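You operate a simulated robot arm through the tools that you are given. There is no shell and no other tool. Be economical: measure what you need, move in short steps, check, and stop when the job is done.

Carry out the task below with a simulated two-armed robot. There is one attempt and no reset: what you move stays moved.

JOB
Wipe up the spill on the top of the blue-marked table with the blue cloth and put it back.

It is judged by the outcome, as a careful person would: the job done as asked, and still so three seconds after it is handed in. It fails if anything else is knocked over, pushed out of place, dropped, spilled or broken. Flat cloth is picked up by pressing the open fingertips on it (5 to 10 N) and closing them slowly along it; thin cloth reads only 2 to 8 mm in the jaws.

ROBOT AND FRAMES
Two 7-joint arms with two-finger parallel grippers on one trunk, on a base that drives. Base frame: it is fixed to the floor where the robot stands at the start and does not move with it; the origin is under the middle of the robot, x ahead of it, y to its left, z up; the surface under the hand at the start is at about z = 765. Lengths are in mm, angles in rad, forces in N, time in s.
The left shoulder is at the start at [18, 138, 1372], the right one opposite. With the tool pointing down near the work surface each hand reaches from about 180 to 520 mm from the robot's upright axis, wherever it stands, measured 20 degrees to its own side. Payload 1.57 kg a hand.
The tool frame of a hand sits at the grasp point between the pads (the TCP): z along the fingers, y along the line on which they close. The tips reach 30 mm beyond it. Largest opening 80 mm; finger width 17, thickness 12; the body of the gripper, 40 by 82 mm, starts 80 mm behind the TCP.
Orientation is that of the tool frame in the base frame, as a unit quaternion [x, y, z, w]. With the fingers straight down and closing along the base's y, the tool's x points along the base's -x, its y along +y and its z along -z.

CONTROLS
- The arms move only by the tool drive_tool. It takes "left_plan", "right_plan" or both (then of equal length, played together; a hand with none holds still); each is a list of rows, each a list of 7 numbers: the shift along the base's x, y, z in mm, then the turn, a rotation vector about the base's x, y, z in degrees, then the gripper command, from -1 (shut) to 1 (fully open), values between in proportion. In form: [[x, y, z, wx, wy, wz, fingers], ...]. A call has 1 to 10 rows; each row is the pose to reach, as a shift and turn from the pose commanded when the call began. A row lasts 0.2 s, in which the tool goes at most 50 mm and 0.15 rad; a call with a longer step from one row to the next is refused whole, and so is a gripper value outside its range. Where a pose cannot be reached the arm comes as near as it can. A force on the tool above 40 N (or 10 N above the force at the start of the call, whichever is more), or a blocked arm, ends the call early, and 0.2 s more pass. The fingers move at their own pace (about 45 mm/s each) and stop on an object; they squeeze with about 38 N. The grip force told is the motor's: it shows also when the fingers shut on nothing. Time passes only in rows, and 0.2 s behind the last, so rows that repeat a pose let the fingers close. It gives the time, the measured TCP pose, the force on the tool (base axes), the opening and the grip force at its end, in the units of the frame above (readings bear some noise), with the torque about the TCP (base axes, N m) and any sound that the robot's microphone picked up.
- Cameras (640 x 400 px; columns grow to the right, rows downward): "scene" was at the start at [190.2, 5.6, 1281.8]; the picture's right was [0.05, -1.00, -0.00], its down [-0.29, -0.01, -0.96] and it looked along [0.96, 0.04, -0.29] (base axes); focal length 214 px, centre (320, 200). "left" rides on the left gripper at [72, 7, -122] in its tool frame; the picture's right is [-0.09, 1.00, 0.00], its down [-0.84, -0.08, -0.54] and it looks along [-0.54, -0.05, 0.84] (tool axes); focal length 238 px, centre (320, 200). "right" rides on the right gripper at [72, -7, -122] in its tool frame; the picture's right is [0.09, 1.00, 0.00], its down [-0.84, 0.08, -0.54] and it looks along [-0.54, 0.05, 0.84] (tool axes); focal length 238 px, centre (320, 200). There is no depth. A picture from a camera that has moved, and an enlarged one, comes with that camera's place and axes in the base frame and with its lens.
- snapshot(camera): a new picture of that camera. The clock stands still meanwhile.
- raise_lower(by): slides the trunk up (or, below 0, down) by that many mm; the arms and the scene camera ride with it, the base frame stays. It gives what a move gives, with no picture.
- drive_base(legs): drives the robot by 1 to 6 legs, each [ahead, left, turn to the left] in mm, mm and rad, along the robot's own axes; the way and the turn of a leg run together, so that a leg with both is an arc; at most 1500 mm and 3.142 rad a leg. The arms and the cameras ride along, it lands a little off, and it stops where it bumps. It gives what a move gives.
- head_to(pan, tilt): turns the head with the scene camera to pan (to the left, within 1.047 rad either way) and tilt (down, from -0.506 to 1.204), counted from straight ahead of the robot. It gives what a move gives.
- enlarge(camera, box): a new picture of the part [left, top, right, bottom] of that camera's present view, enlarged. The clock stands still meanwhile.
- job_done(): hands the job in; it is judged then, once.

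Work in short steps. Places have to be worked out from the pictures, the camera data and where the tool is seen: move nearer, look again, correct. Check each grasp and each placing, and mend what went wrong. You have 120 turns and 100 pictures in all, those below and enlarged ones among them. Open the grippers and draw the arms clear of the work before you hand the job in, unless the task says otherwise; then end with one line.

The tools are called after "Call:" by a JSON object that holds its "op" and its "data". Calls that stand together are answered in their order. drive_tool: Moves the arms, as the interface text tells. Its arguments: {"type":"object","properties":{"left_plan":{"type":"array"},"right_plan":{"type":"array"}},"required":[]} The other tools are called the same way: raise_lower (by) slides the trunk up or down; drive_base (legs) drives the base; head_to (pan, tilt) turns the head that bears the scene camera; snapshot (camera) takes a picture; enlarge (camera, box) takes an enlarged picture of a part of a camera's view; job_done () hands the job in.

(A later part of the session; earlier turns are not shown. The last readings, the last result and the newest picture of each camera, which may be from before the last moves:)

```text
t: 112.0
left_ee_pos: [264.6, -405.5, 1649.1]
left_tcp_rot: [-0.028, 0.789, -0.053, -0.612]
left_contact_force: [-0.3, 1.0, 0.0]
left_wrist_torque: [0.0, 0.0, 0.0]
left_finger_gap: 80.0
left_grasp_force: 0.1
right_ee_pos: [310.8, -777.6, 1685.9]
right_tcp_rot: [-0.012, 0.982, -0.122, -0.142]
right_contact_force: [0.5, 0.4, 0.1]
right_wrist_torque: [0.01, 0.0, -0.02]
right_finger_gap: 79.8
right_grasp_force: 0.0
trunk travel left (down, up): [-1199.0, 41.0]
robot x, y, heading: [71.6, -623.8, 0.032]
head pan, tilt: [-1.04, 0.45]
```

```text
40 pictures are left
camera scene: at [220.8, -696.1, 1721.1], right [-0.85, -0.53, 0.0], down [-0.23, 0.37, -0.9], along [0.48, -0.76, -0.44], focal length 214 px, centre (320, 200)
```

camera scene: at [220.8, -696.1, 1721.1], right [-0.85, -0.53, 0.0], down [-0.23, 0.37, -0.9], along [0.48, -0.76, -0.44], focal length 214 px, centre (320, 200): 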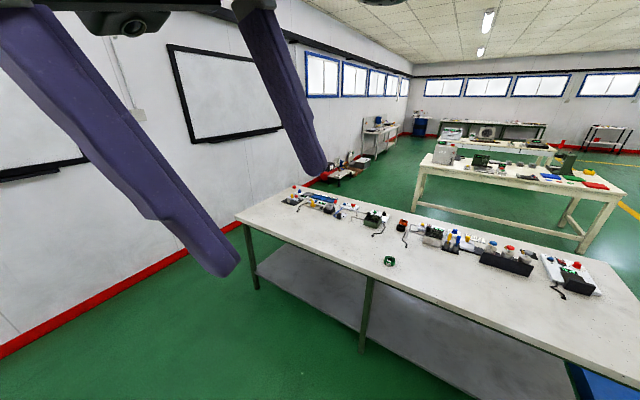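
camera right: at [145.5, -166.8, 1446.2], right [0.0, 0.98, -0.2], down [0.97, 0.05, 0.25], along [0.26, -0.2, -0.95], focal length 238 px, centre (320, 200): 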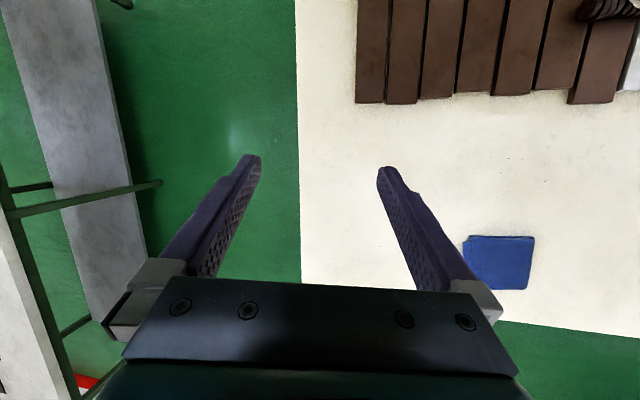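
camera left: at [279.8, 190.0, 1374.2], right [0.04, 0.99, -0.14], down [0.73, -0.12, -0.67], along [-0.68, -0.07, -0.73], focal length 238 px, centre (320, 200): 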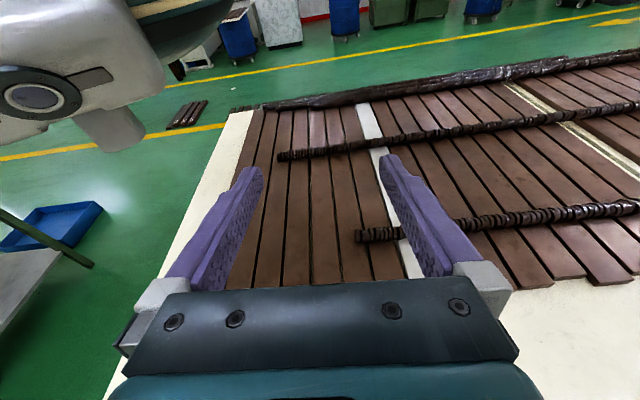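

That table is clean. I turn right to see further round.

Call:
{"op": "drive_base", "data": {"legs": [[0, 0, -1.2]]}}

Call:
{"op": "head_to", "data": {"pan": -0.6, "tilt": 0.35}}

Call:
{"op": "snapshot", "data": {"camera": "scene"}}

Call:
{"op": "head_to", "data": {"pan": 0.2, "tilt": 0.35}}

Call:
{"op": "enlarge", "data": {"camera": "scene", "box": [200, 100, 440, 250]}}

```text
t: 115.4
left_ee_pos: [343.9, -723.9, 1649.7]
left_tcp_rot: [0.42, 0.668, 0.3, -0.536]
left_contact_force: [0.0, -0.9, 0.9]
left_wrist_torque: [0.0, -0.02, 0.03]
left_finger_gap: 80.0
left_grasp_force: 0.0
right_ee_pos: [15.9, -901.3, 1684.6]
right_tcp_rot: [0.542, 0.819, -0.021, -0.186]
right_contact_force: [-0.5, 0.0, 0.0]
right_wrist_torque: [0.01, 0.02, 0.01]
right_finger_gap: 80.2
right_grasp_force: 0.1
trunk travel left (down, up): [-1199.0, 41.0]
robot x, y, heading: [67.7, -623.1, -1.163]
head pan, tilt: [-1.04, 0.45]
```

```text
t: 116.2
left_ee_pos: [343.8, -723.5, 1649.0]
left_tcp_rot: [0.42, 0.668, 0.3, -0.536]
left_contact_force: [-0.1, 0.7, 0.5]
left_wrist_torque: [0.03, -0.01, 0.02]
left_finger_gap: 80.0
left_grasp_force: 0.1
right_ee_pos: [15.0, -901.9, 1684.6]
right_tcp_rot: [0.542, 0.819, -0.021, -0.186]
right_contact_force: [-0.1, -0.3, 0.3]
right_wrist_torque: [-0.02, 0.03, 0.0]
right_finger_gap: 79.9
right_grasp_force: 0.0
trunk travel left (down, up): [-1199.0, 41.0]
robot x, y, heading: [71.6, -624.1, -1.162]
head pan, tilt: [-0.6, 0.351]
```

```text
39 pictures are left
camera scene: at [93.8, -804.4, 1730.3], right [-0.98, 0.19, 0.0], down [0.07, 0.34, -0.94], along [-0.18, -0.92, -0.34], focal length 214 px, centre (320, 200)
```

scene: 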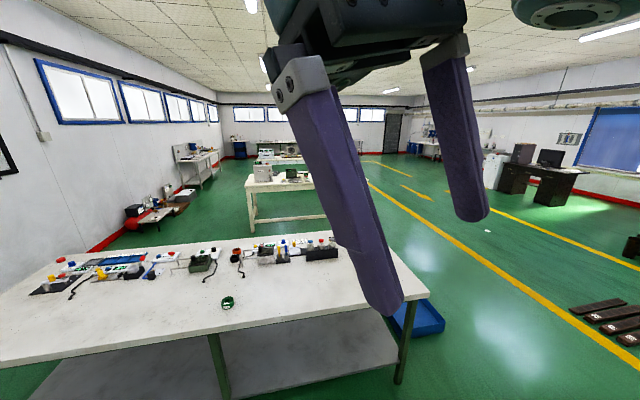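

```text
t: 117.4
left_ee_pos: [344.7, -722.6, 1650.0]
left_tcp_rot: [0.42, 0.668, 0.3, -0.536]
left_contact_force: [-0.5, -0.6, -0.3]
left_wrist_torque: [-0.01, -0.04, 0.01]
left_finger_gap: 80.0
left_grasp_force: 0.1
right_ee_pos: [14.5, -901.7, 1684.8]
right_tcp_rot: [0.542, 0.819, -0.021, -0.187]
right_contact_force: [1.2, 0.3, 0.7]
right_wrist_torque: [0.01, 0.01, -0.01]
right_finger_gap: 79.9
right_grasp_force: 0.0
trunk travel left (down, up): [-1199.0, 41.0]
robot x, y, heading: [70.3, -621.2, -1.163]
head pan, tilt: [0.201, 0.351]
```

```text
2.67 times, centred on (320, 175) of scene
camera zoom: at [164.9, -789.4, 1730.3], right [-0.82, -0.57, 0.0], down [-0.2, 0.28, -0.94], along [0.54, -0.77, -0.34], focal length 572 px, centre (320, 267)
```

zoom: 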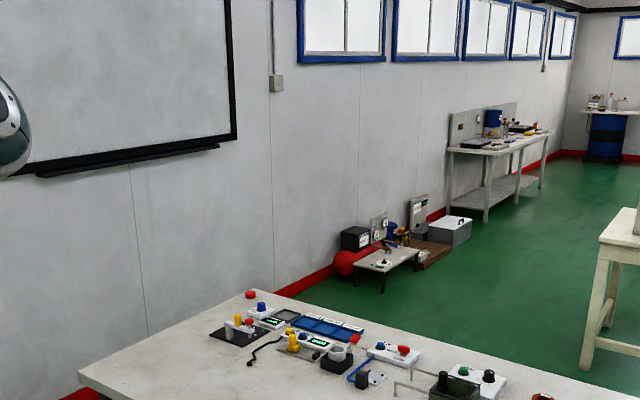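

Zoom is re-rendered crisply, so I use it as a telephoto on the far stations: the wall bench and barrel table, then the machine benches.

Call:
{"op": "enlarge", "data": {"camera": "scene", "box": [360, 120, 456, 180]}}

Call:
{"op": "enlarge", "data": {"camera": "scene", "box": [420, 110, 600, 223]}}

Call:
{"op": "head_to", "data": {"pan": -1.0, "tilt": 0.35}}

Call:
{"op": "snapshot", "data": {"camera": "scene"}}

```text
6.67 times, centred on (408, 150) of scene
camera zoom: at [164.9, -789.4, 1730.3], right [-0.82, -0.57, 0.0], down [-0.2, 0.28, -0.94], along [0.54, -0.77, -0.34], focal length 1430 px, centre (-267, 533)
```

zoom: 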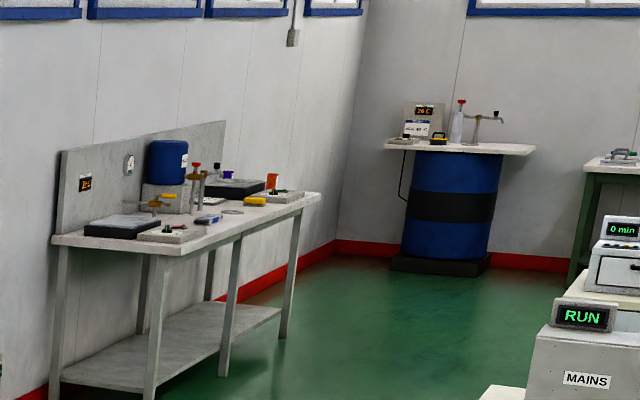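

```text
3.54 times, centred on (510, 166) of scene
camera zoom: at [164.9, -789.4, 1730.3], right [-0.82, -0.57, 0.0], down [-0.2, 0.28, -0.94], along [0.54, -0.77, -0.34], focal length 759 px, centre (-353, 319)
```

zoom: 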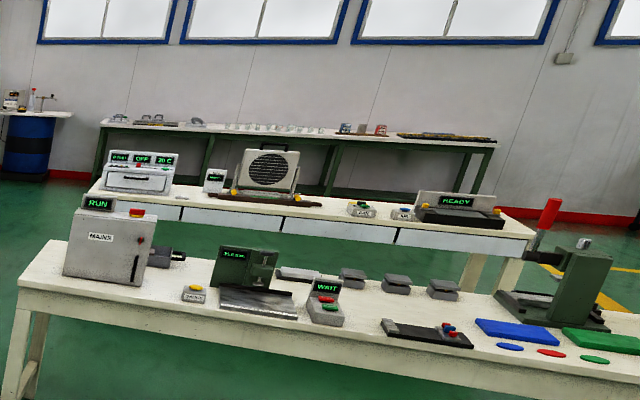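

```text
t: 118.8
left_ee_pos: [344.5, -722.8, 1648.9]
left_tcp_rot: [0.42, 0.668, 0.3, -0.536]
left_contact_force: [0.2, -0.1, 0.1]
left_wrist_torque: [-0.03, 0.0, -0.03]
left_finger_gap: 79.9
left_grasp_force: 0.1
right_ee_pos: [15.8, -901.7, 1685.0]
right_tcp_rot: [0.542, 0.819, -0.021, -0.186]
right_contact_force: [0.9, 0.4, 0.3]
right_wrist_torque: [0.0, 0.0, -0.01]
right_finger_gap: 79.8
right_grasp_force: 0.0
trunk travel left (down, up): [-1199.0, 41.0]
robot x, y, heading: [73.8, -624.6, -1.165]
head pan, tilt: [-1.0, 0.351]
```

```text
35 pictures are left
camera scene: at [59.8, -790.3, 1730.3], right [-0.83, 0.56, 0.0], down [0.19, 0.29, -0.94], along [-0.52, -0.78, -0.34], focal length 214 px, centre (320, 200)
```

scene: 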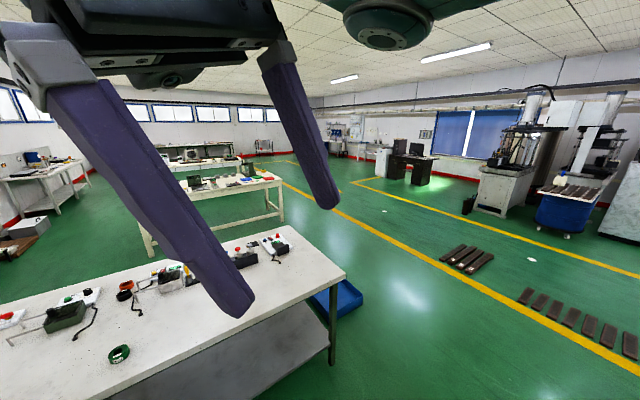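

I telephoto the back of the hall.

Call:
{"op": "enlarge", "data": {"camera": "scene", "box": [310, 115, 470, 215]}}

Call:
{"op": "drive_base", "data": {"legs": [[0, 0, -1.2]]}}

Call:
{"op": "snapshot", "data": {"camera": "scene"}}

```text
4.00 times, centred on (390, 165) of scene
camera zoom: at [59.8, -790.3, 1730.3], right [-0.83, 0.56, 0.0], down [0.19, 0.29, -0.94], along [-0.52, -0.78, -0.34], focal length 858 px, centre (40, 340)
```

zoom: 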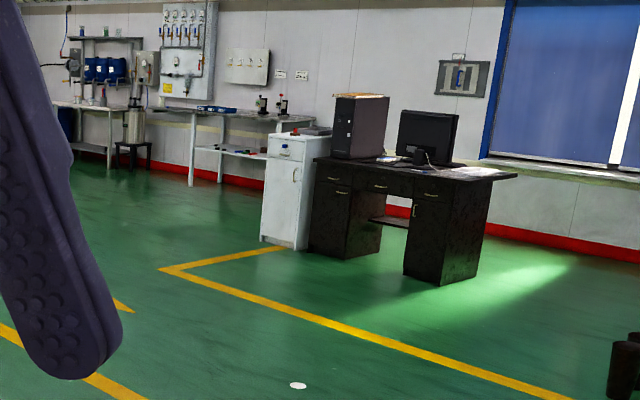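

```text
t: 122.2
left_ee_pos: [76.0, -914.9, 1649.1]
left_tcp_rot: [0.723, 0.316, 0.55, -0.274]
left_contact_force: [-0.6, -0.3, 0.5]
left_wrist_torque: [0.01, -0.03, -0.04]
left_finger_gap: 80.0
left_grasp_force: 0.1
right_ee_pos: [-209.7, -672.3, 1685.3]
right_tcp_rot: [0.91, 0.37, 0.088, -0.165]
right_contact_force: [0.4, 0.4, 0.5]
right_wrist_torque: [-0.01, 0.02, 0.01]
right_finger_gap: 80.2
right_grasp_force: 0.0
trunk travel left (down, up): [-1199.0, 41.0]
robot x, y, heading: [70.2, -625.7, -2.361]
head pan, tilt: [-1.0, 0.351]
```

```text
33 pictures are left
camera scene: at [-89.7, -671.4, 1730.3], right [0.22, 0.98, 0.0], down [0.34, -0.07, -0.94], along [-0.92, 0.2, -0.34], focal length 214 px, centre (320, 200)
```

scene: 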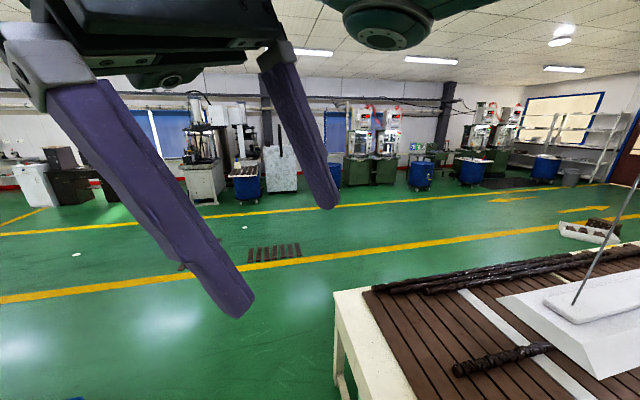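

Table 3 (with the blue spot on its front edge, and a red spot on its left) is the best candidate. I turn to face +y, shift to x≈370 and drive toward it with the trunk high.

Call:
{"op": "drive_base", "data": {"legs": [[0, 0, -2.35], [0, -300, 0], [1500, 0, 0]]}}

Call:
{"op": "head_to", "data": {"pan": 0, "tilt": 0.45}}

Call:
{"op": "snapshot", "data": {"camera": "scene"}}

```text
t: 136.9
left_ee_pos: [214.8, 1082.1, 1649.3]
left_tcp_rot: [0.562, -0.555, 0.458, 0.409]
left_contact_force: [0.4, 0.2, 0.6]
left_wrist_torque: [0.02, 0.02, 0.02]
left_finger_gap: 79.8
left_grasp_force: 0.2
right_ee_pos: [588.5, 1104.3, 1684.6]
right_tcp_rot: [-0.683, 0.706, -0.186, -0.019]
right_contact_force: [0.7, 1.3, 0.0]
right_wrist_torque: [0.0, -0.02, 0.0]
right_finger_gap: 80.1
right_grasp_force: 0.1
trunk travel left (down, up): [-1199.0, 41.0]
robot x, y, heading: [417.2, 875.4, 1.541]
head pan, tilt: [-1.0, 0.351]
```

```text
t: 138.2
left_ee_pos: [214.1, 1082.4, 1649.2]
left_tcp_rot: [0.562, -0.553, 0.459, 0.409]
left_contact_force: [-0.5, 0.2, -1.1]
left_wrist_torque: [0.0, -0.03, 0.01]
left_finger_gap: 80.2
left_grasp_force: 0.0
right_ee_pos: [587.9, 1104.9, 1685.0]
right_tcp_rot: [-0.682, 0.707, -0.187, -0.02]
right_contact_force: [0.2, 0.0, 0.0]
right_wrist_torque: [0.03, 0.0, -0.03]
right_finger_gap: 79.7
right_grasp_force: 0.1
trunk travel left (down, up): [-1199.0, 41.0]
robot x, y, heading: [417.8, 873.1, 1.544]
head pan, tilt: [0.0, 0.45]
```

```text
32 pictures are left
camera scene: at [425.8, 1068.7, 1721.1], right [1.0, -0.03, 0.0], down [-0.01, -0.43, -0.9], along [0.03, 0.9, -0.44], focal length 214 px, centre (320, 200)
```

scene: 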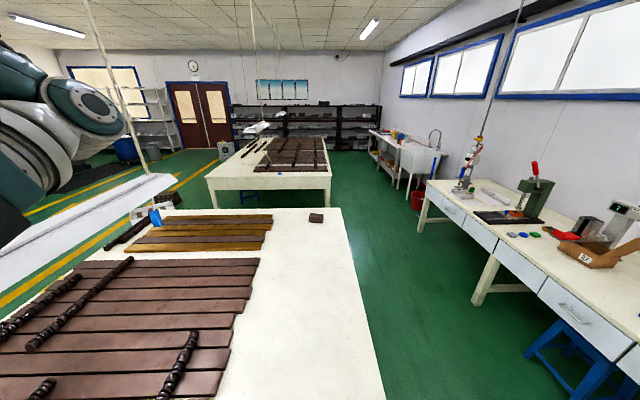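

Now a telephoto on table 3 and on the bench ends.

Call:
{"op": "enlarge", "data": {"camera": "scene", "box": [200, 115, 344, 205]}}

Call:
{"op": "enlarge", "data": {"camera": "scene", "box": [350, 115, 510, 215]}}

```text
4.44 times, centred on (272, 160) of scene
camera zoom: at [425.8, 1068.7, 1721.1], right [1.0, -0.03, 0.0], down [-0.01, -0.43, -0.9], along [0.03, 0.9, -0.44], focal length 953 px, centre (533, 378)
```

zoom: 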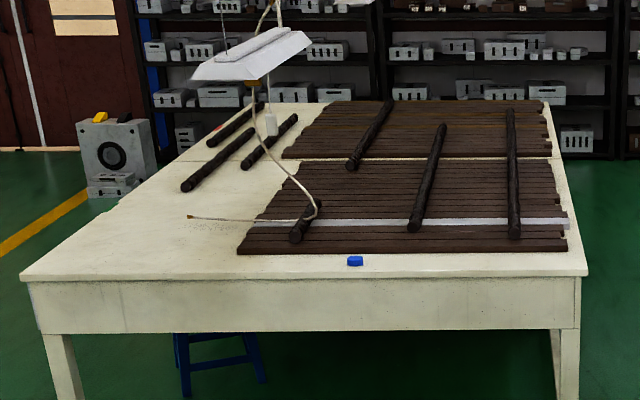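

```text
4.00 times, centred on (430, 165) of scene
camera zoom: at [425.8, 1068.7, 1721.1], right [1.0, -0.03, 0.0], down [-0.01, -0.43, -0.9], along [0.03, 0.9, -0.44], focal length 858 px, centre (-120, 340)
```

zoom: 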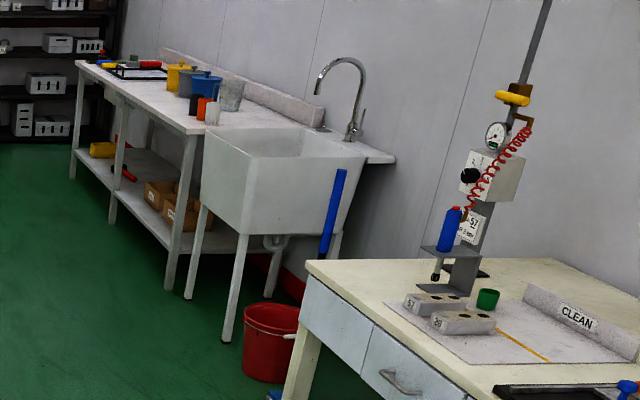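

Table 3 has a blue disc on its near edge: the blue mark. A faint grey patch shows near the cable's end. I drive closer.

Call:
{"op": "drive_base", "data": {"legs": [[1500, 0, 0]]}}

Call:
{"op": "head_to", "data": {"pan": 0.3, "tilt": 0.5}}

Call:
{"op": "snapshot", "data": {"camera": "scene"}}

```text
t: 145.6
left_ee_pos: [254.0, 2572.0, 1648.1]
left_tcp_rot: [0.562, -0.554, 0.458, 0.408]
left_contact_force: [0.2, -0.4, -0.2]
left_wrist_torque: [0.01, -0.01, -0.02]
left_finger_gap: 80.0
left_grasp_force: 0.0
right_ee_pos: [627.5, 2595.5, 1685.1]
right_tcp_rot: [-0.683, 0.706, -0.186, -0.02]
right_contact_force: [-0.1, 0.5, 0.1]
right_wrist_torque: [0.01, 0.0, 0.01]
right_finger_gap: 79.8
right_grasp_force: 0.1
trunk travel left (down, up): [-1199.0, 41.0]
robot x, y, heading: [459.0, 2364.0, 1.55]
head pan, tilt: [0.0, 0.45]
```

```text
t: 146.4
left_ee_pos: [253.6, 2571.9, 1648.7]
left_tcp_rot: [0.562, -0.554, 0.459, 0.408]
left_contact_force: [-0.2, -0.1, -0.2]
left_wrist_torque: [-0.02, 0.0, 0.02]
left_finger_gap: 79.8
left_grasp_force: 0.1
right_ee_pos: [627.3, 2595.9, 1685.1]
right_tcp_rot: [-0.683, 0.706, -0.187, -0.021]
right_contact_force: [0.7, -0.2, 0.4]
right_wrist_torque: [0.02, 0.0, -0.03]
right_finger_gap: 80.1
right_grasp_force: 0.1
trunk travel left (down, up): [-1199.0, 41.0]
robot x, y, heading: [461.3, 2366.4, 1.549]
head pan, tilt: [0.3, 0.499]
```

```text
29 pictures are left
camera scene: at [438.0, 2555.4, 1716.7], right [0.96, 0.27, 0.0], down [0.13, -0.46, -0.88], along [-0.24, 0.85, -0.48], focal length 214 px, centre (320, 200)
```

scene: 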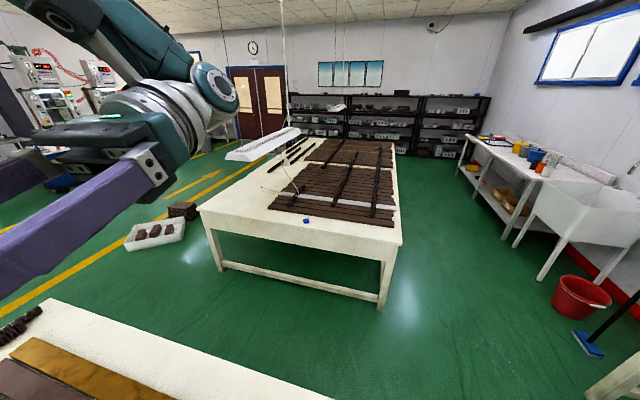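

Call:
{"op": "enlarge", "data": {"camera": "scene", "box": [195, 120, 403, 250]}}

Call:
{"op": "enlarge", "data": {"camera": "scene", "box": [200, 150, 312, 220]}}

```text
3.08 times, centred on (299, 185) of scene
camera zoom: at [438.0, 2555.4, 1716.7], right [0.96, 0.27, 0.0], down [0.13, -0.46, -0.88], along [-0.24, 0.85, -0.48], focal length 660 px, centre (385, 246)
```

zoom: 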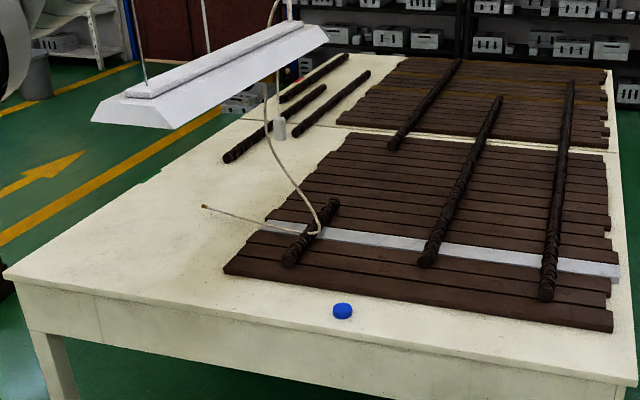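

```text
5.71 times, centred on (256, 185) of scene
camera zoom: at [438.0, 2555.4, 1716.7], right [0.96, 0.27, 0.0], down [0.13, -0.46, -0.88], along [-0.24, 0.85, -0.48], focal length 1226 px, centre (686, 286)
```

zoom: 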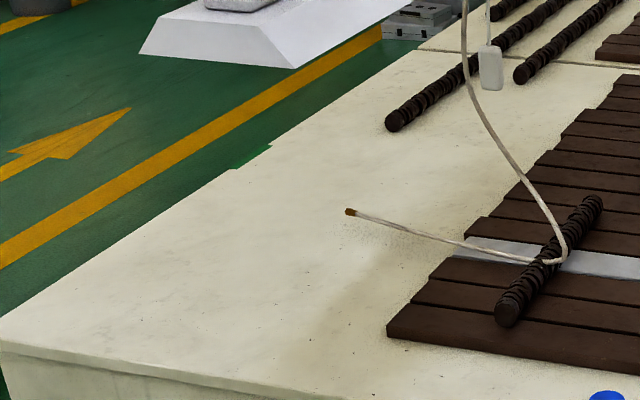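

A blue puck sits on this table's front edge (blue mark); greens/reds further along the left edge. No spill clearly seen yet; I drive nearer and look down onto it.

Call:
{"op": "drive_base", "data": {"legs": [[850, 0, 0]]}}

Call:
{"op": "head_to", "data": {"pan": 0.5, "tilt": 0.7}}

Call:
{"op": "snapshot", "data": {"camera": "scene"}}

```text
t: 150.9
left_ee_pos: [285.3, 3427.0, 1649.2]
left_tcp_rot: [0.558, -0.558, 0.456, 0.412]
left_contact_force: [-0.4, -0.6, 0.7]
left_wrist_torque: [-0.01, 0.01, 0.02]
left_finger_gap: 79.9
left_grasp_force: 0.0
right_ee_pos: [658.2, 3445.3, 1685.7]
right_tcp_rot: [-0.678, 0.711, -0.186, -0.021]
right_contact_force: [-0.7, 0.2, 0.6]
right_wrist_torque: [-0.01, -0.02, -0.01]
right_finger_gap: 79.9
right_grasp_force: 0.2
trunk travel left (down, up): [-1199.0, 41.0]
robot x, y, heading: [483.4, 3215.9, 1.528]
head pan, tilt: [0.3, 0.499]
```

```text
t: 151.7
left_ee_pos: [284.0, 3427.2, 1649.6]
left_tcp_rot: [-0.558, 0.558, -0.456, -0.412]
left_contact_force: [1.0, 0.5, -0.8]
left_wrist_torque: [0.01, 0.04, 0.0]
left_finger_gap: 80.3
left_grasp_force: 0.1
right_ee_pos: [659.0, 3444.8, 1685.4]
right_tcp_rot: [-0.678, 0.711, -0.186, -0.021]
right_contact_force: [-0.2, -0.7, -0.5]
right_wrist_torque: [0.02, -0.02, -0.01]
right_finger_gap: 80.1
right_grasp_force: 0.1
trunk travel left (down, up): [-1199.0, 41.0]
robot x, y, heading: [487.1, 3215.6, 1.529]
head pan, tilt: [0.499, 0.7]
```

```text
26 pictures are left
camera scene: at [454.7, 3395.3, 1699.0], right [0.9, 0.44, 0.0], down [0.28, -0.58, -0.77], along [-0.34, 0.69, -0.64], focal length 214 px, centre (320, 200)
```

scene: 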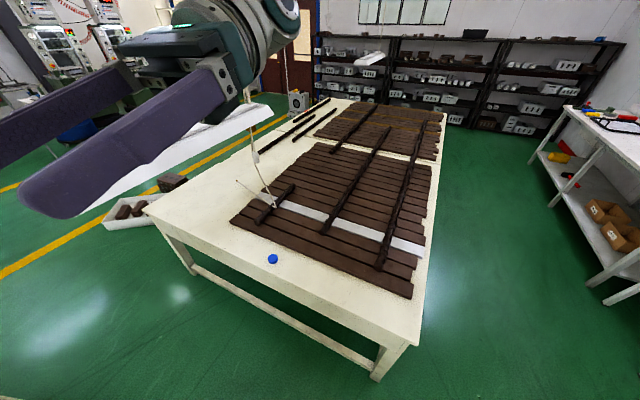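

Call:
{"op": "enlarge", "data": {"camera": "scene", "box": [150, 110, 358, 240]}}

Call:
{"op": "snapshot", "data": {"camera": "right"}}

```text
3.08 times, centred on (254, 175) of scene
camera zoom: at [454.7, 3395.3, 1699.0], right [0.9, 0.44, 0.0], down [0.28, -0.58, -0.77], along [-0.34, 0.69, -0.64], focal length 660 px, centre (523, 277)
```

zoom: 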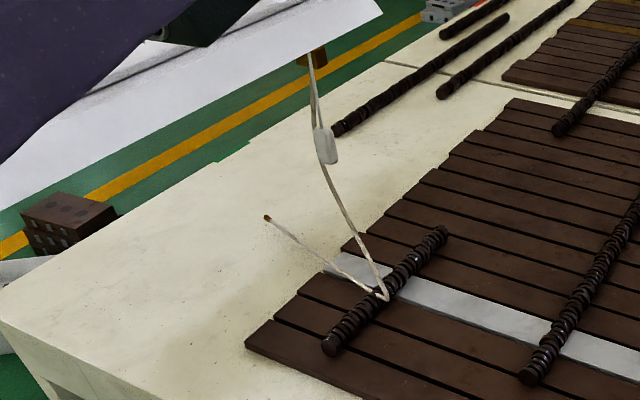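

```text
24 pictures are left
camera right: at [633.1, 3412.3, 1820.2], right [-0.97, -0.08, -0.21], down [-0.13, 0.96, 0.25], along [0.18, 0.27, -0.95], focal length 238 px, centre (320, 200)
```

right: 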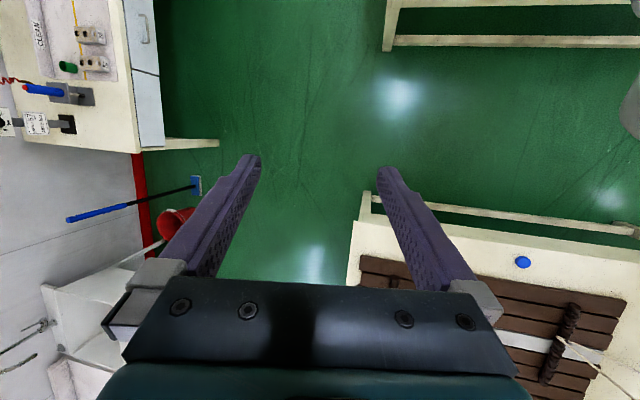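

I telephoto the green spot on the left edge, and the cable-end area on the table.

Call:
{"op": "enlarge", "data": {"camera": "scene", "box": [194, 140, 258, 180]}}

Call:
{"op": "enlarge", "data": {"camera": "scene", "box": [160, 170, 272, 240]}}

```text
10.00 times, centred on (226, 160) of scene
camera zoom: at [454.7, 3395.3, 1699.0], right [0.9, 0.44, 0.0], down [0.28, -0.58, -0.77], along [-0.34, 0.69, -0.64], focal length 2145 px, centre (1260, 600)
```

zoom: 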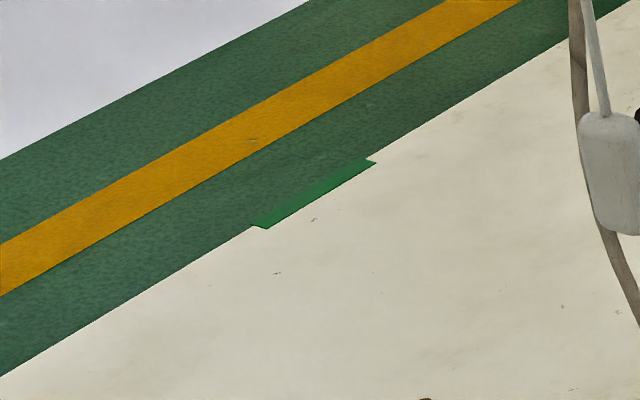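

```text
5.71 times, centred on (216, 205) of scene
camera zoom: at [454.7, 3395.3, 1699.0], right [0.9, 0.44, 0.0], down [0.28, -0.58, -0.77], along [-0.34, 0.69, -0.64], focal length 1226 px, centre (914, 171)
```

zoom: 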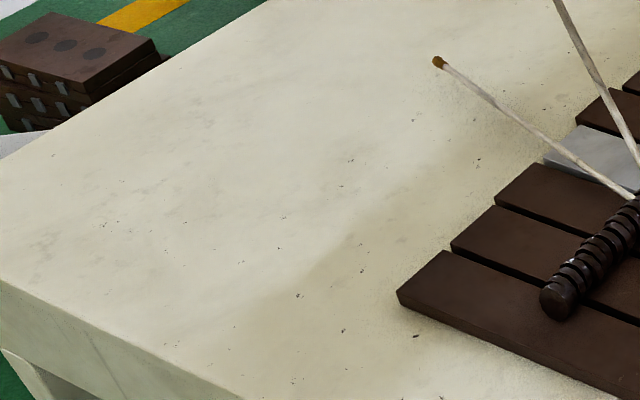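

The green patch is tape on table 3's -x edge and red likewise on table 4: the marks are on the aisle-side (-x) edges, so the blue tape must be on table 1 or 2, aisle side. I drive round, between tables 2 and 3, to the -x aisle.

Call:
{"op": "drive_base", "data": {"legs": [[-270, 0, 0], [0, 1400, 0]]}}

Call:
{"op": "drive_base", "data": {"legs": [[0, 1000, 0], [0, 0, -1.53]]}}

Call:
{"op": "head_to", "data": {"pan": -0.7, "tilt": 0.5}}

Call:
{"op": "snapshot", "data": {"camera": "scene"}}

```text
t: 160.2
left_ee_pos: [-1117.8, 3229.4, 1649.4]
left_tcp_rot: [-0.554, 0.562, -0.453, -0.415]
left_contact_force: [-0.5, -0.2, -0.7]
left_wrist_torque: [0.03, -0.02, -0.01]
left_finger_gap: 80.1
left_grasp_force: 0.1
right_ee_pos: [-746.4, 3241.8, 1685.8]
right_tcp_rot: [-0.673, 0.716, -0.185, -0.022]
right_contact_force: [-0.1, -0.7, 0.6]
right_wrist_torque: [-0.01, 0.01, -0.02]
right_finger_gap: 79.8
right_grasp_force: 0.2
trunk travel left (down, up): [-1199.0, 41.0]
robot x, y, heading: [-916.7, 3022.2, 1.515]
head pan, tilt: [0.499, 0.7]
```

```text
t: 169.1
left_ee_pos: [-1732.7, 3283.0, 1649.0]
left_tcp_rot: [-0.014, 0.789, -0.042, -0.613]
left_contact_force: [-0.5, 0.7, -0.5]
left_wrist_torque: [-0.01, 0.0, -0.02]
left_finger_gap: 80.1
left_grasp_force: 0.2
right_ee_pos: [-1701.8, 2910.6, 1684.6]
right_tcp_rot: [0.006, 0.982, -0.12, -0.145]
right_contact_force: [0.4, -0.2, 0.5]
right_wrist_torque: [-0.02, 0.0, 0.0]
right_finger_gap: 80.0
right_grasp_force: 0.0
trunk travel left (down, up): [-1199.0, 41.0]
robot x, y, heading: [-1934.6, 3075.5, -0.007]
head pan, tilt: [0.499, 0.7]
```

```text
t: 170.5
left_ee_pos: [-1733.2, 3282.8, 1648.6]
left_tcp_rot: [-0.014, 0.789, -0.042, -0.613]
left_contact_force: [-0.1, 0.4, -0.2]
left_wrist_torque: [-0.01, 0.0, 0.02]
left_finger_gap: 79.9
left_grasp_force: 0.1
right_ee_pos: [-1699.7, 2910.1, 1684.2]
right_tcp_rot: [0.005, 0.982, -0.119, -0.145]
right_contact_force: [-0.1, 0.4, 0.0]
right_wrist_torque: [0.01, 0.03, -0.01]
right_finger_gap: 79.8
right_grasp_force: 0.2
trunk travel left (down, up): [-1199.0, 41.0]
robot x, y, heading: [-1935.8, 3074.6, -0.001]
head pan, tilt: [-0.7, 0.499]
```

```text
21 pictures are left
camera scene: at [-1764.4, 3015.0, 1716.6], right [-0.65, -0.76, 0.0], down [-0.37, 0.31, -0.88], along [0.67, -0.57, -0.48], focal length 214 px, centre (320, 200)
```

scene: 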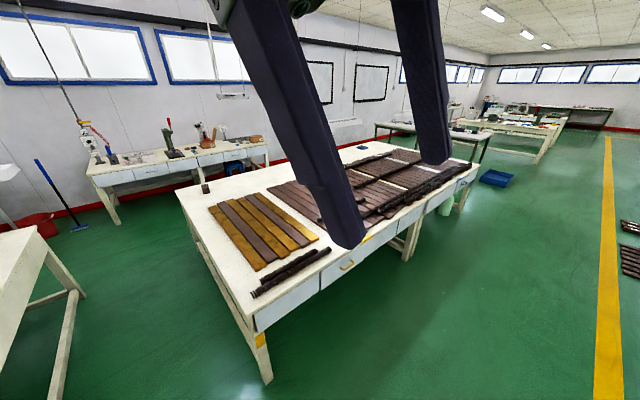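

Table 2 is marked yellow; table 1 (the cloth's table) shows blue on its aisle side. I drive down the aisle to face table 1's -x edge.

Call:
{"op": "drive_base", "data": {"legs": [[0, -1400, 0], [0, -1300, 0]]}}

Call:
{"op": "head_to", "data": {"pan": 0, "tilt": 0.7}}

Call:
{"op": "snapshot", "data": {"camera": "scene"}}

```text
t: 183.7
left_ee_pos: [-1769.6, 575.5, 1647.7]
left_tcp_rot: [-0.013, 0.789, -0.041, -0.613]
left_contact_force: [-1.1, -0.1, 0.1]
left_wrist_torque: [0.02, 0.0, -0.02]
left_finger_gap: 79.9
left_grasp_force: 0.1
right_ee_pos: [-1737.9, 201.6, 1684.9]
right_tcp_rot: [0.007, 0.982, -0.12, -0.144]
right_contact_force: [-0.7, 0.1, -0.2]
right_wrist_torque: [0.02, -0.03, -0.01]
right_finger_gap: 80.2
right_grasp_force: 0.1
trunk travel left (down, up): [-1199.0, 41.0]
robot x, y, heading: [-1971.2, 370.2, -0.014]
head pan, tilt: [-0.7, 0.499]
```

```text
t: 184.8
left_ee_pos: [-1769.6, 574.7, 1649.7]
left_tcp_rot: [-0.012, 0.789, -0.04, -0.614]
left_contact_force: [-0.3, 0.0, 0.1]
left_wrist_torque: [-0.02, 0.0, 0.02]
left_finger_gap: 80.1
left_grasp_force: 0.2
right_ee_pos: [-1737.9, 200.9, 1685.1]
right_tcp_rot: [0.006, 0.982, -0.12, -0.145]
right_contact_force: [0.5, 0.1, 0.5]
right_wrist_torque: [-0.02, -0.01, 0.0]
right_finger_gap: 80.3
right_grasp_force: 0.0
trunk travel left (down, up): [-1199.0, 41.0]
robot x, y, heading: [-1972.3, 366.6, -0.004]
head pan, tilt: [0.0, 0.7]
```

```text
20 pictures are left
camera scene: at [-1785.7, 365.0, 1699.0], right [-0.01, -1.0, 0.0], down [-0.64, 0.01, -0.77], along [0.77, -0.01, -0.64], focal length 214 px, centre (320, 200)
```

scene: 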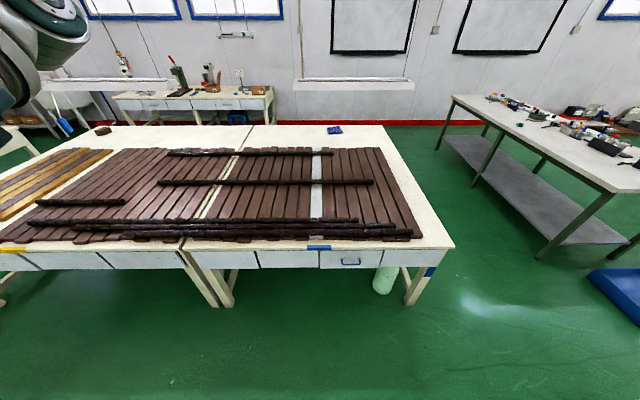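

Table 1 (the cloth's own table) is blue-marked. I zoom over its whole top for the spill.

Call:
{"op": "enlarge", "data": {"camera": "scene", "box": [230, 115, 470, 265]}}

Call:
{"op": "enlarge", "data": {"camera": "scene", "box": [340, 120, 452, 190]}}

```text
2.67 times, centred on (350, 190) of scene
camera zoom: at [-1785.7, 365.0, 1699.0], right [-0.01, -1.0, 0.0], down [-0.64, 0.01, -0.77], along [0.77, -0.01, -0.64], focal length 572 px, centre (240, 227)
```

zoom: 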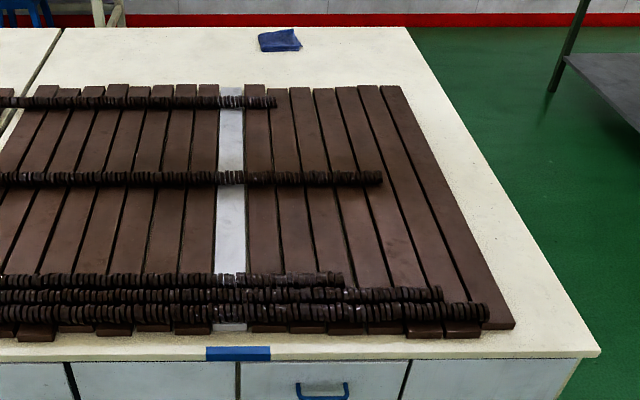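

```text
5.71 times, centred on (396, 155) of scene
camera zoom: at [-1785.7, 365.0, 1699.0], right [-0.01, -1.0, 0.0], down [-0.64, 0.01, -0.77], along [0.77, -0.01, -0.64], focal length 1226 px, centre (-114, 457)
```

zoom: 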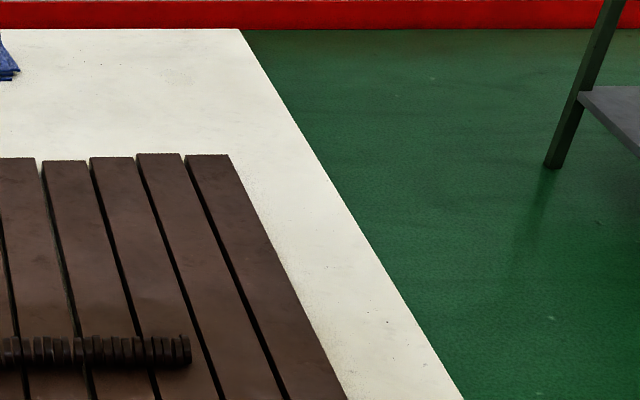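

No spill visible from this side either, so it must be faint, on the free white area near the cloth. I return by the safe way (y≈-600) to the cloth side, then lower and look closely.

Call:
{"op": "drive_base", "data": {"legs": [[0, -970, 0], [1070, 0, 0], [1050, 0, 0]]}}

Call:
{"op": "head_to", "data": {"pan": 0.6, "tilt": 0.6}}

Call:
{"op": "enlarge", "data": {"camera": "scene", "box": [130, 150, 450, 350]}}

```text
t: 200.1
left_ee_pos: [368.8, -406.8, 1648.3]
left_tcp_rot: [-0.018, 0.789, -0.045, -0.613]
left_contact_force: [-0.7, -0.5, -0.2]
left_wrist_torque: [0.0, -0.02, -0.03]
left_finger_gap: 80.0
left_grasp_force: 0.0
right_ee_pos: [401.3, -780.6, 1685.0]
right_tcp_rot: [0.002, 0.982, -0.12, -0.144]
right_contact_force: [0.0, -0.5, -1.1]
right_wrist_torque: [0.01, 0.02, -0.01]
right_finger_gap: 80.0
right_grasp_force: 0.1
trunk travel left (down, up): [-1199.0, 41.0]
robot x, y, heading: [166.5, -619.4, 0.005]
head pan, tilt: [0.0, 0.7]
```

```text
t: 201.1
left_ee_pos: [367.0, -407.5, 1649.4]
left_tcp_rot: [-0.017, 0.788, -0.044, -0.613]
left_contact_force: [-0.1, -0.6, 0.3]
left_wrist_torque: [0.0, 0.0, 0.03]
left_finger_gap: 79.7
left_grasp_force: 0.1
right_ee_pos: [401.7, -781.3, 1685.3]
right_tcp_rot: [0.002, 0.982, -0.12, -0.144]
right_contact_force: [0.7, -0.6, -0.2]
right_wrist_torque: [-0.01, 0.02, -0.01]
right_finger_gap: 80.0
right_grasp_force: 0.0
trunk travel left (down, up): [-1199.0, 41.0]
robot x, y, heading: [171.0, -621.5, 0.004]
head pan, tilt: [0.6, 0.6]
```

```text
2.00 times, centred on (290, 250) of scene
camera zoom: at [341.3, -567.6, 1707.5], right [0.57, -0.82, 0.0], down [-0.47, -0.32, -0.82], along [0.68, 0.47, -0.57], focal length 429 px, centre (380, 100)
```

zoom: 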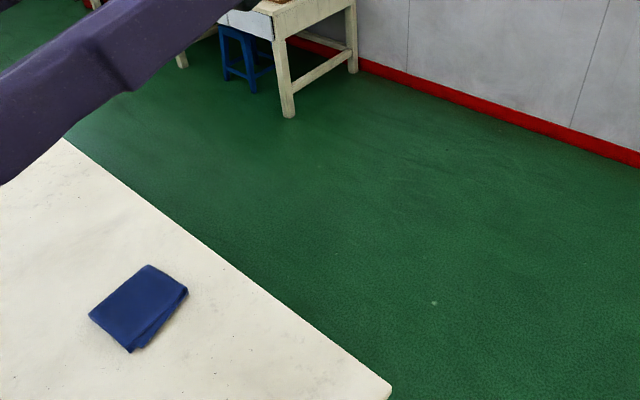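

Still nothing. I inspect the planked part of this table's top from here.

Call:
{"op": "drive_base", "data": {"legs": [[0, 0, 1.6]]}}

Call:
{"op": "head_to", "data": {"pan": 0.35, "tilt": 0.7}}

Call:
{"op": "snapshot", "data": {"camera": "scene"}}

```text
t: 205.4
left_ee_pos: [-49.2, -425.2, 1649.8]
left_tcp_rot: [0.576, -0.538, 0.47, 0.397]
left_contact_force: [0.4, -0.2, 0.9]
left_wrist_torque: [0.02, 0.03, 0.02]
left_finger_gap: 79.6
left_grasp_force: 0.1
right_ee_pos: [323.3, -380.6, 1684.9]
right_tcp_rot: [0.702, -0.686, 0.188, 0.014]
right_contact_force: [0.7, 0.3, -0.8]
right_wrist_torque: [-0.01, 0.01, -0.02]
right_finger_gap: 80.0
right_grasp_force: 0.1
trunk travel left (down, up): [-1199.0, 41.0]
robot x, y, heading: [167.7, -621.2, 1.595]
head pan, tilt: [0.6, 0.6]
```

```text
t: 206.2
left_ee_pos: [-49.1, -424.9, 1649.0]
left_tcp_rot: [0.576, -0.539, 0.47, 0.397]
left_contact_force: [-0.5, 0.6, 0.4]
left_wrist_torque: [0.0, 0.01, 0.01]
left_finger_gap: 79.9
left_grasp_force: 0.1
right_ee_pos: [323.2, -381.1, 1684.6]
right_tcp_rot: [0.702, -0.687, 0.187, 0.014]
right_contact_force: [0.5, 0.4, -0.4]
right_wrist_torque: [-0.01, -0.01, 0.0]
right_finger_gap: 80.0
right_grasp_force: 0.0
trunk travel left (down, up): [-1199.0, 41.0]
robot x, y, heading: [167.8, -618.9, 1.601]
head pan, tilt: [0.351, 0.7]
```

```text
16 pictures are left
camera scene: at [134.3, -439.1, 1699.0], right [0.93, 0.37, 0.0], down [0.24, -0.6, -0.77], along [-0.28, 0.71, -0.64], focal length 214 px, centre (320, 200)
```

scene: 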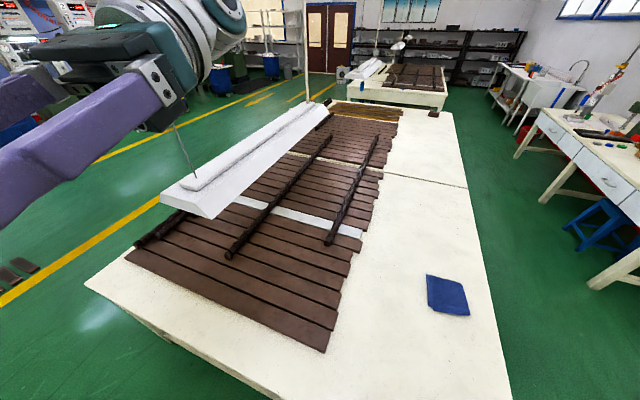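

Call:
{"op": "enlarge", "data": {"camera": "scene", "box": [320, 200, 520, 325]}}

Call:
{"op": "enlarge", "data": {"camera": "scene", "box": [280, 290, 456, 400]}}

```text
3.20 times, centred on (420, 262) of scene
camera zoom: at [134.3, -439.1, 1699.0], right [0.93, 0.37, 0.0], down [0.24, -0.6, -0.77], along [-0.28, 0.71, -0.64], focal length 686 px, centre (0, 0)
```

zoom: 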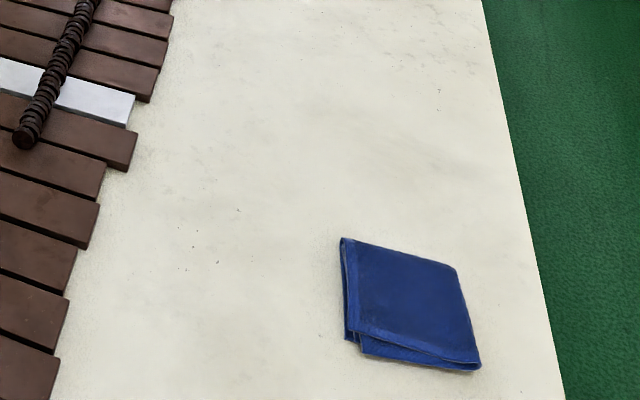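

```text
3.64 times, centred on (368, 345) of scene
camera zoom: at [134.3, -439.1, 1699.0], right [0.93, 0.37, 0.0], down [0.24, -0.6, -0.77], along [-0.28, 0.71, -0.64], focal length 780 px, centre (146, -327)
```

zoom: 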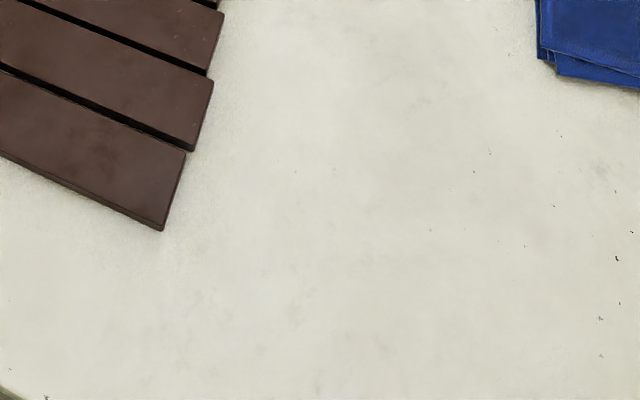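

A faint lighter/bluish area seems fixed near (175, 0), between the planks and the cloth, also seen as a bright patch in the early pictures. I zoom tightly on it.

Call:
{"op": "enlarge", "data": {"camera": "scene", "box": [328, 270, 424, 330]}}

```text
6.67 times, centred on (376, 300) of scene
camera zoom: at [134.3, -439.1, 1699.0], right [0.93, 0.37, 0.0], down [0.24, -0.6, -0.77], along [-0.28, 0.71, -0.64], focal length 1430 px, centre (-53, -467)
```

zoom: 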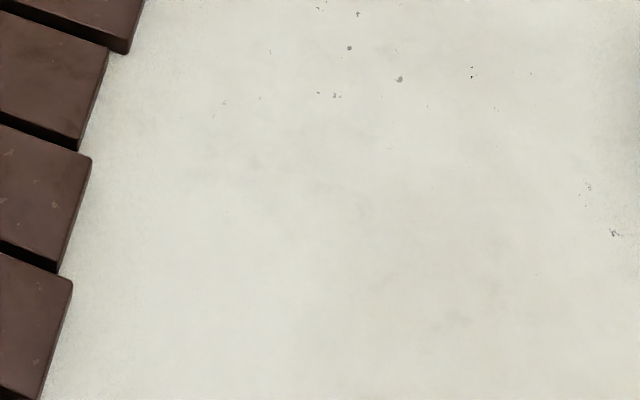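

Inconclusive but it's the best hint; the start place also implies the spill is in reach from there. I return to about (100, 0) heading 0, clear of the lamp, and lower the trunk to working height.

Call:
{"op": "drive_base", "data": {"legs": [[0, 0, -1.6], [-60, 620, 0]]}}

Call:
{"op": "raise_lower", "data": {"by": -400}}

Call:
{"op": "raise_lower", "data": {"by": -50}}

```text
t: 213.5
left_ee_pos: [300.7, 220.5, 1650.4]
left_tcp_rot: [-0.019, 0.788, -0.046, -0.613]
left_contact_force: [-0.2, -0.9, 1.0]
left_wrist_torque: [-0.01, 0.03, 0.01]
left_finger_gap: 80.0
left_grasp_force: 0.2
right_ee_pos: [335.4, -151.7, 1684.4]
right_tcp_rot: [-0.001, 0.982, -0.122, -0.143]
right_contact_force: [0.8, 0.3, -0.3]
right_wrist_torque: [-0.05, 0.0, 0.01]
right_finger_gap: 80.2
right_grasp_force: 0.1
trunk travel left (down, up): [-1199.0, 41.0]
robot x, y, heading: [102.4, 8.3, 0.009]
head pan, tilt: [0.351, 0.7]
```

```text
t: 217.4
left_ee_pos: [300.3, 220.7, 1250.2]
left_tcp_rot: [-0.019, 0.789, -0.046, -0.613]
left_contact_force: [0.7, 0.4, -0.6]
left_wrist_torque: [0.0, 0.0, 0.0]
left_finger_gap: 80.2
left_grasp_force: 0.0
right_ee_pos: [337.2, -152.3, 1286.5]
right_tcp_rot: [0.001, 0.982, -0.12, -0.144]
right_contact_force: [0.1, 0.3, 0.6]
right_wrist_torque: [0.03, 0.04, 0.0]
right_finger_gap: 80.1
right_grasp_force: 0.1
trunk travel left (down, up): [-799.0, 441.0]
robot x, y, heading: [106.3, 10.6, 0.011]
head pan, tilt: [0.351, 0.7]
```

```text
t: 218.3
left_ee_pos: [300.3, 220.5, 1200.0]
left_tcp_rot: [-0.019, 0.788, -0.046, -0.613]
left_contact_force: [0.5, -0.4, 0.2]
left_wrist_torque: [0.01, -0.03, 0.01]
left_finger_gap: 79.9
left_grasp_force: 0.0
right_ee_pos: [337.3, -152.3, 1235.7]
right_tcp_rot: [0.0, 0.982, -0.12, -0.144]
right_contact_force: [0.7, 0.1, -0.5]
right_wrist_torque: [-0.01, -0.02, -0.01]
right_finger_gap: 80.2
right_grasp_force: 0.0
trunk travel left (down, up): [-749.0, 491.0]
robot x, y, heading: [99.2, 5.9, 0.013]
head pan, tilt: [0.351, 0.7]
```

Trunk lowered cleanly. Now I straighten the left hand to point down and bring it above the cloth (about (487,188)).

Call:
{"op": "drive_tool", "data": {"left_plan": [[15, -3, -10, 0, -7.6, 0, 1], [30, -6, -30, 0, -15.2, 0, 1], [50, -9, -55, 0, -22.8, 0, 1], [70, -12, -85, 0, -30.4, 0, 1], [90, -16, -115, 0, -38, 0, 1], [110, -19, -145, 0, -45.6, 0, 1], [130, -22, -175, 0, -53.2, 0, 1], [150, -26, -205, 0, -60.8, 0, 1], [170, -30, -235, 0, -68.4, 0, 1], [187, -32, -265, 0, -76, 0, 1]]}}

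```text
t: 220.5
left_ee_pos: [487.5, 187.3, 932.5]
left_tcp_rot: [0.014, 0.999, -0.047, 0.005]
left_contact_force: [-0.4, 0.1, -0.2]
left_wrist_torque: [-0.01, 0.01, 0.0]
left_finger_gap: 80.3
left_grasp_force: 0.0
right_ee_pos: [336.3, -152.7, 1235.6]
right_tcp_rot: [-0.001, 0.982, -0.121, -0.145]
right_contact_force: [-0.1, -0.3, 0.1]
right_wrist_torque: [-0.02, 0.02, 0.06]
right_finger_gap: 79.9
right_grasp_force: 0.1
trunk travel left (down, up): [-749.0, 491.0]
robot x, y, heading: [103.8, 8.6, 0.006]
head pan, tilt: [0.351, 0.7]
```

Call:
{"op": "drive_tool", "data": {"left_plan": [[0, 0, 0, 5.4, 0, 1.6, 1], [0, 0, 0, 5.4, 0, 1.6, 1]]}}

Call:
{"op": "snapshot", "data": {"camera": "left"}}

```text
t: 221.1
left_ee_pos: [488.0, 187.6, 933.7]
left_tcp_rot: [-0.001, 1.0, 0.0, 0.004]
left_contact_force: [-0.1, 0.8, -0.4]
left_wrist_torque: [0.01, -0.02, 0.0]
left_finger_gap: 80.1
left_grasp_force: 0.3
right_ee_pos: [338.6, -152.9, 1236.0]
right_tcp_rot: [0.0, 0.982, -0.121, -0.145]
right_contact_force: [0.2, 0.2, 0.2]
right_wrist_torque: [0.01, -0.01, 0.01]
right_finger_gap: 80.0
right_grasp_force: 0.1
trunk travel left (down, up): [-749.0, 491.0]
robot x, y, heading: [101.5, 6.0, 0.004]
head pan, tilt: [0.351, 0.7]
```

```text
12 pictures are left
camera left: at [413.9, 193.5, 1055.6], right [0.09, 1.0, 0.0], down [0.83, -0.08, 0.55], along [0.54, -0.05, -0.84], focal length 238 px, centre (320, 200)
```

left: 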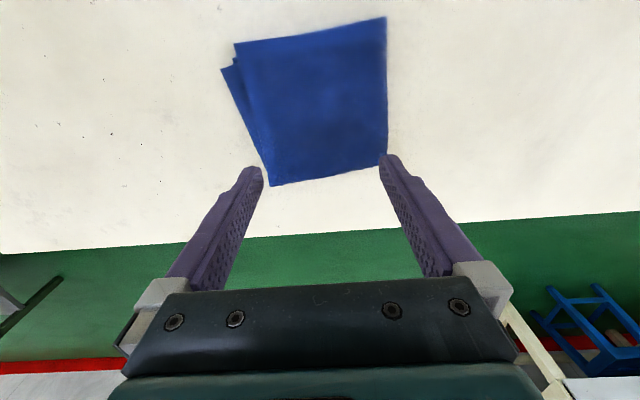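

Cloth spans x≈400–555, y≈108–265, centre (477,186), two-plus layers. I descend to just above its centre.

Call:
{"op": "drive_tool", "data": {"left_plan": [[-4, 0, -40, 0, 0, 0, 1], [-8, 0, -80, 0, 0, 0, 1], [-10, 0, -112, 0, 0, 0, 1], [-10, 0, -116, 0, 0, 0, 1], [-10, 0, -120, 0, 0, 0, 1]]}}

Call:
{"op": "drive_tool", "data": {"left_plan": [[0, 0, -3, 0, 0, 0, 1], [0, 0, -6, 0, 0, 0, 1], [0, 0, -9, 0, 0, 0, 1], [0, 0, -9, 0, 0, 0, 1]]}}

```text
t: 222.3
left_ee_pos: [452.9, 186.4, 841.3]
left_tcp_rot: [0.0, 1.0, 0.0, 0.003]
left_contact_force: [0.1, -0.5, -0.8]
left_wrist_torque: [0.02, -0.01, 0.0]
left_finger_gap: 80.2
left_grasp_force: 0.0
left hand out of reach, approached as far as the arm can: row 2, 3, 4, 5
right_ee_pos: [336.0, -152.7, 1234.9]
right_tcp_rot: [-0.001, 0.982, -0.121, -0.144]
right_contact_force: [0.8, 0.5, 0.5]
right_wrist_torque: [0.0, -0.03, -0.02]
right_finger_gap: 80.1
right_grasp_force: 0.0
trunk travel left (down, up): [-749.0, 491.0]
robot x, y, heading: [97.5, 5.0, 0.007]
head pan, tilt: [0.351, 0.7]
```

```text
t: 223.3
left_ee_pos: [451.2, 186.5, 840.3]
left_tcp_rot: [-0.002, 1.0, 0.0, 0.003]
left_contact_force: [0.7, 0.3, -0.5]
left_wrist_torque: [0.01, 0.01, 0.01]
left_finger_gap: 80.2
left_grasp_force: 0.1
left hand out of reach, approached as far as the arm can: row 2, 3, 4
right_ee_pos: [336.2, -152.0, 1235.1]
right_tcp_rot: [0.0, 0.982, -0.121, -0.145]
right_contact_force: [-0.5, 0.0, 0.0]
right_wrist_torque: [0.01, -0.03, -0.03]
right_finger_gap: 79.7
right_grasp_force: 0.1
trunk travel left (down, up): [-749.0, 491.0]
robot x, y, heading: [99.6, 11.1, 0.01]
head pan, tilt: [0.351, 0.7]
```

Arm's short at this height, so I lift the hand 200 and lower the trunk 200.

Call:
{"op": "drive_tool", "data": {"left_plan": [[5, 0, 40, 0, 0, 0, 1], [10, 0, 80, 0, 0, 0, 1], [15, 0, 120, 0, 0, 0, 1], [20, 0, 160, 0, 0, 0, 1], [25, 0, 200, 0, 0, 0, 1]]}}

Call:
{"op": "raise_lower", "data": {"by": -200}}

```text
t: 224.5
left_ee_pos: [474.5, 186.8, 1042.9]
left_tcp_rot: [-0.001, 1.0, -0.001, 0.002]
left_contact_force: [0.0, -0.1, 0.0]
left_wrist_torque: [0.0, 0.02, 0.0]
left_finger_gap: 80.0
left_grasp_force: 0.1
right_ee_pos: [336.2, -151.8, 1236.2]
right_tcp_rot: [-0.001, 0.982, -0.121, -0.144]
right_contact_force: [-0.6, 0.0, 0.8]
right_wrist_torque: [0.03, -0.01, 0.0]
right_finger_gap: 80.1
right_grasp_force: 0.1
trunk travel left (down, up): [-749.0, 491.0]
robot x, y, heading: [102.7, 6.6, 0.007]
head pan, tilt: [0.351, 0.7]
```

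```text
t: 226.9
left_ee_pos: [462.7, 186.8, 990.7]
left_tcp_rot: [-0.001, 1.0, 0.0, -0.014]
left_contact_force: [-0.1, 0.9, 0.6]
left_wrist_torque: [0.01, -0.04, 0.0]
left_finger_gap: 80.0
left_grasp_force: 0.1
right_ee_pos: [331.1, -151.9, 1189.0]
right_tcp_rot: [-0.003, 0.979, -0.121, -0.161]
right_contact_force: [0.4, 0.0, 0.8]
right_wrist_torque: [0.01, 0.01, 0.0]
right_finger_gap: 79.9
right_grasp_force: 0.1
trunk travel left (down, up): [-707.0, 533.0]
robot x, y, heading: [118.6, 9.9, 0.011]
head pan, tilt: [0.351, 0.7]
stopped: the arm was blocked; the commanded pose is now the measured one
```

Blocked again after ~45 mm with a slight backward tilt: the torso's rear catches the lamp behind. I drive 250 forward, clear of the lamp, then lower.

Call:
{"op": "drive_base", "data": {"legs": [[250, 0, 0]]}}

Call:
{"op": "raise_lower", "data": {"by": -150}}

```text
t: 228.7
left_ee_pos: [743.1, 188.2, 1000.1]
left_tcp_rot: [-0.001, 1.0, 0.001, 0.003]
left_contact_force: [0.1, 0.4, 0.2]
left_wrist_torque: [-0.02, 0.0, 0.0]
left_finger_gap: 79.9
left_grasp_force: 0.0
right_ee_pos: [604.8, -149.9, 1193.5]
right_tcp_rot: [-0.001, 0.982, -0.121, -0.145]
right_contact_force: [-0.2, -0.4, 0.1]
right_wrist_torque: [0.0, -0.02, 0.01]
right_finger_gap: 79.8
right_grasp_force: 0.2
trunk travel left (down, up): [-707.0, 533.0]
robot x, y, heading: [368.5, 8.8, 0.005]
head pan, tilt: [0.351, 0.7]
```

```text
t: 230.4
left_ee_pos: [743.4, 187.9, 849.5]
left_tcp_rot: [-0.001, 1.0, 0.001, 0.002]
left_contact_force: [-0.5, -0.1, -0.4]
left_wrist_torque: [0.01, -0.04, -0.02]
left_finger_gap: 79.9
left_grasp_force: 0.0
right_ee_pos: [606.0, -151.4, 1042.8]
right_tcp_rot: [-0.001, 0.982, -0.121, -0.144]
right_contact_force: [0.1, -0.5, 0.2]
right_wrist_torque: [0.0, -0.02, 0.01]
right_finger_gap: 80.0
right_grasp_force: 0.0
trunk travel left (down, up): [-557.0, 683.0]
robot x, y, heading: [372.8, 8.6, 0.006]
head pan, tilt: [0.351, 0.7]
```

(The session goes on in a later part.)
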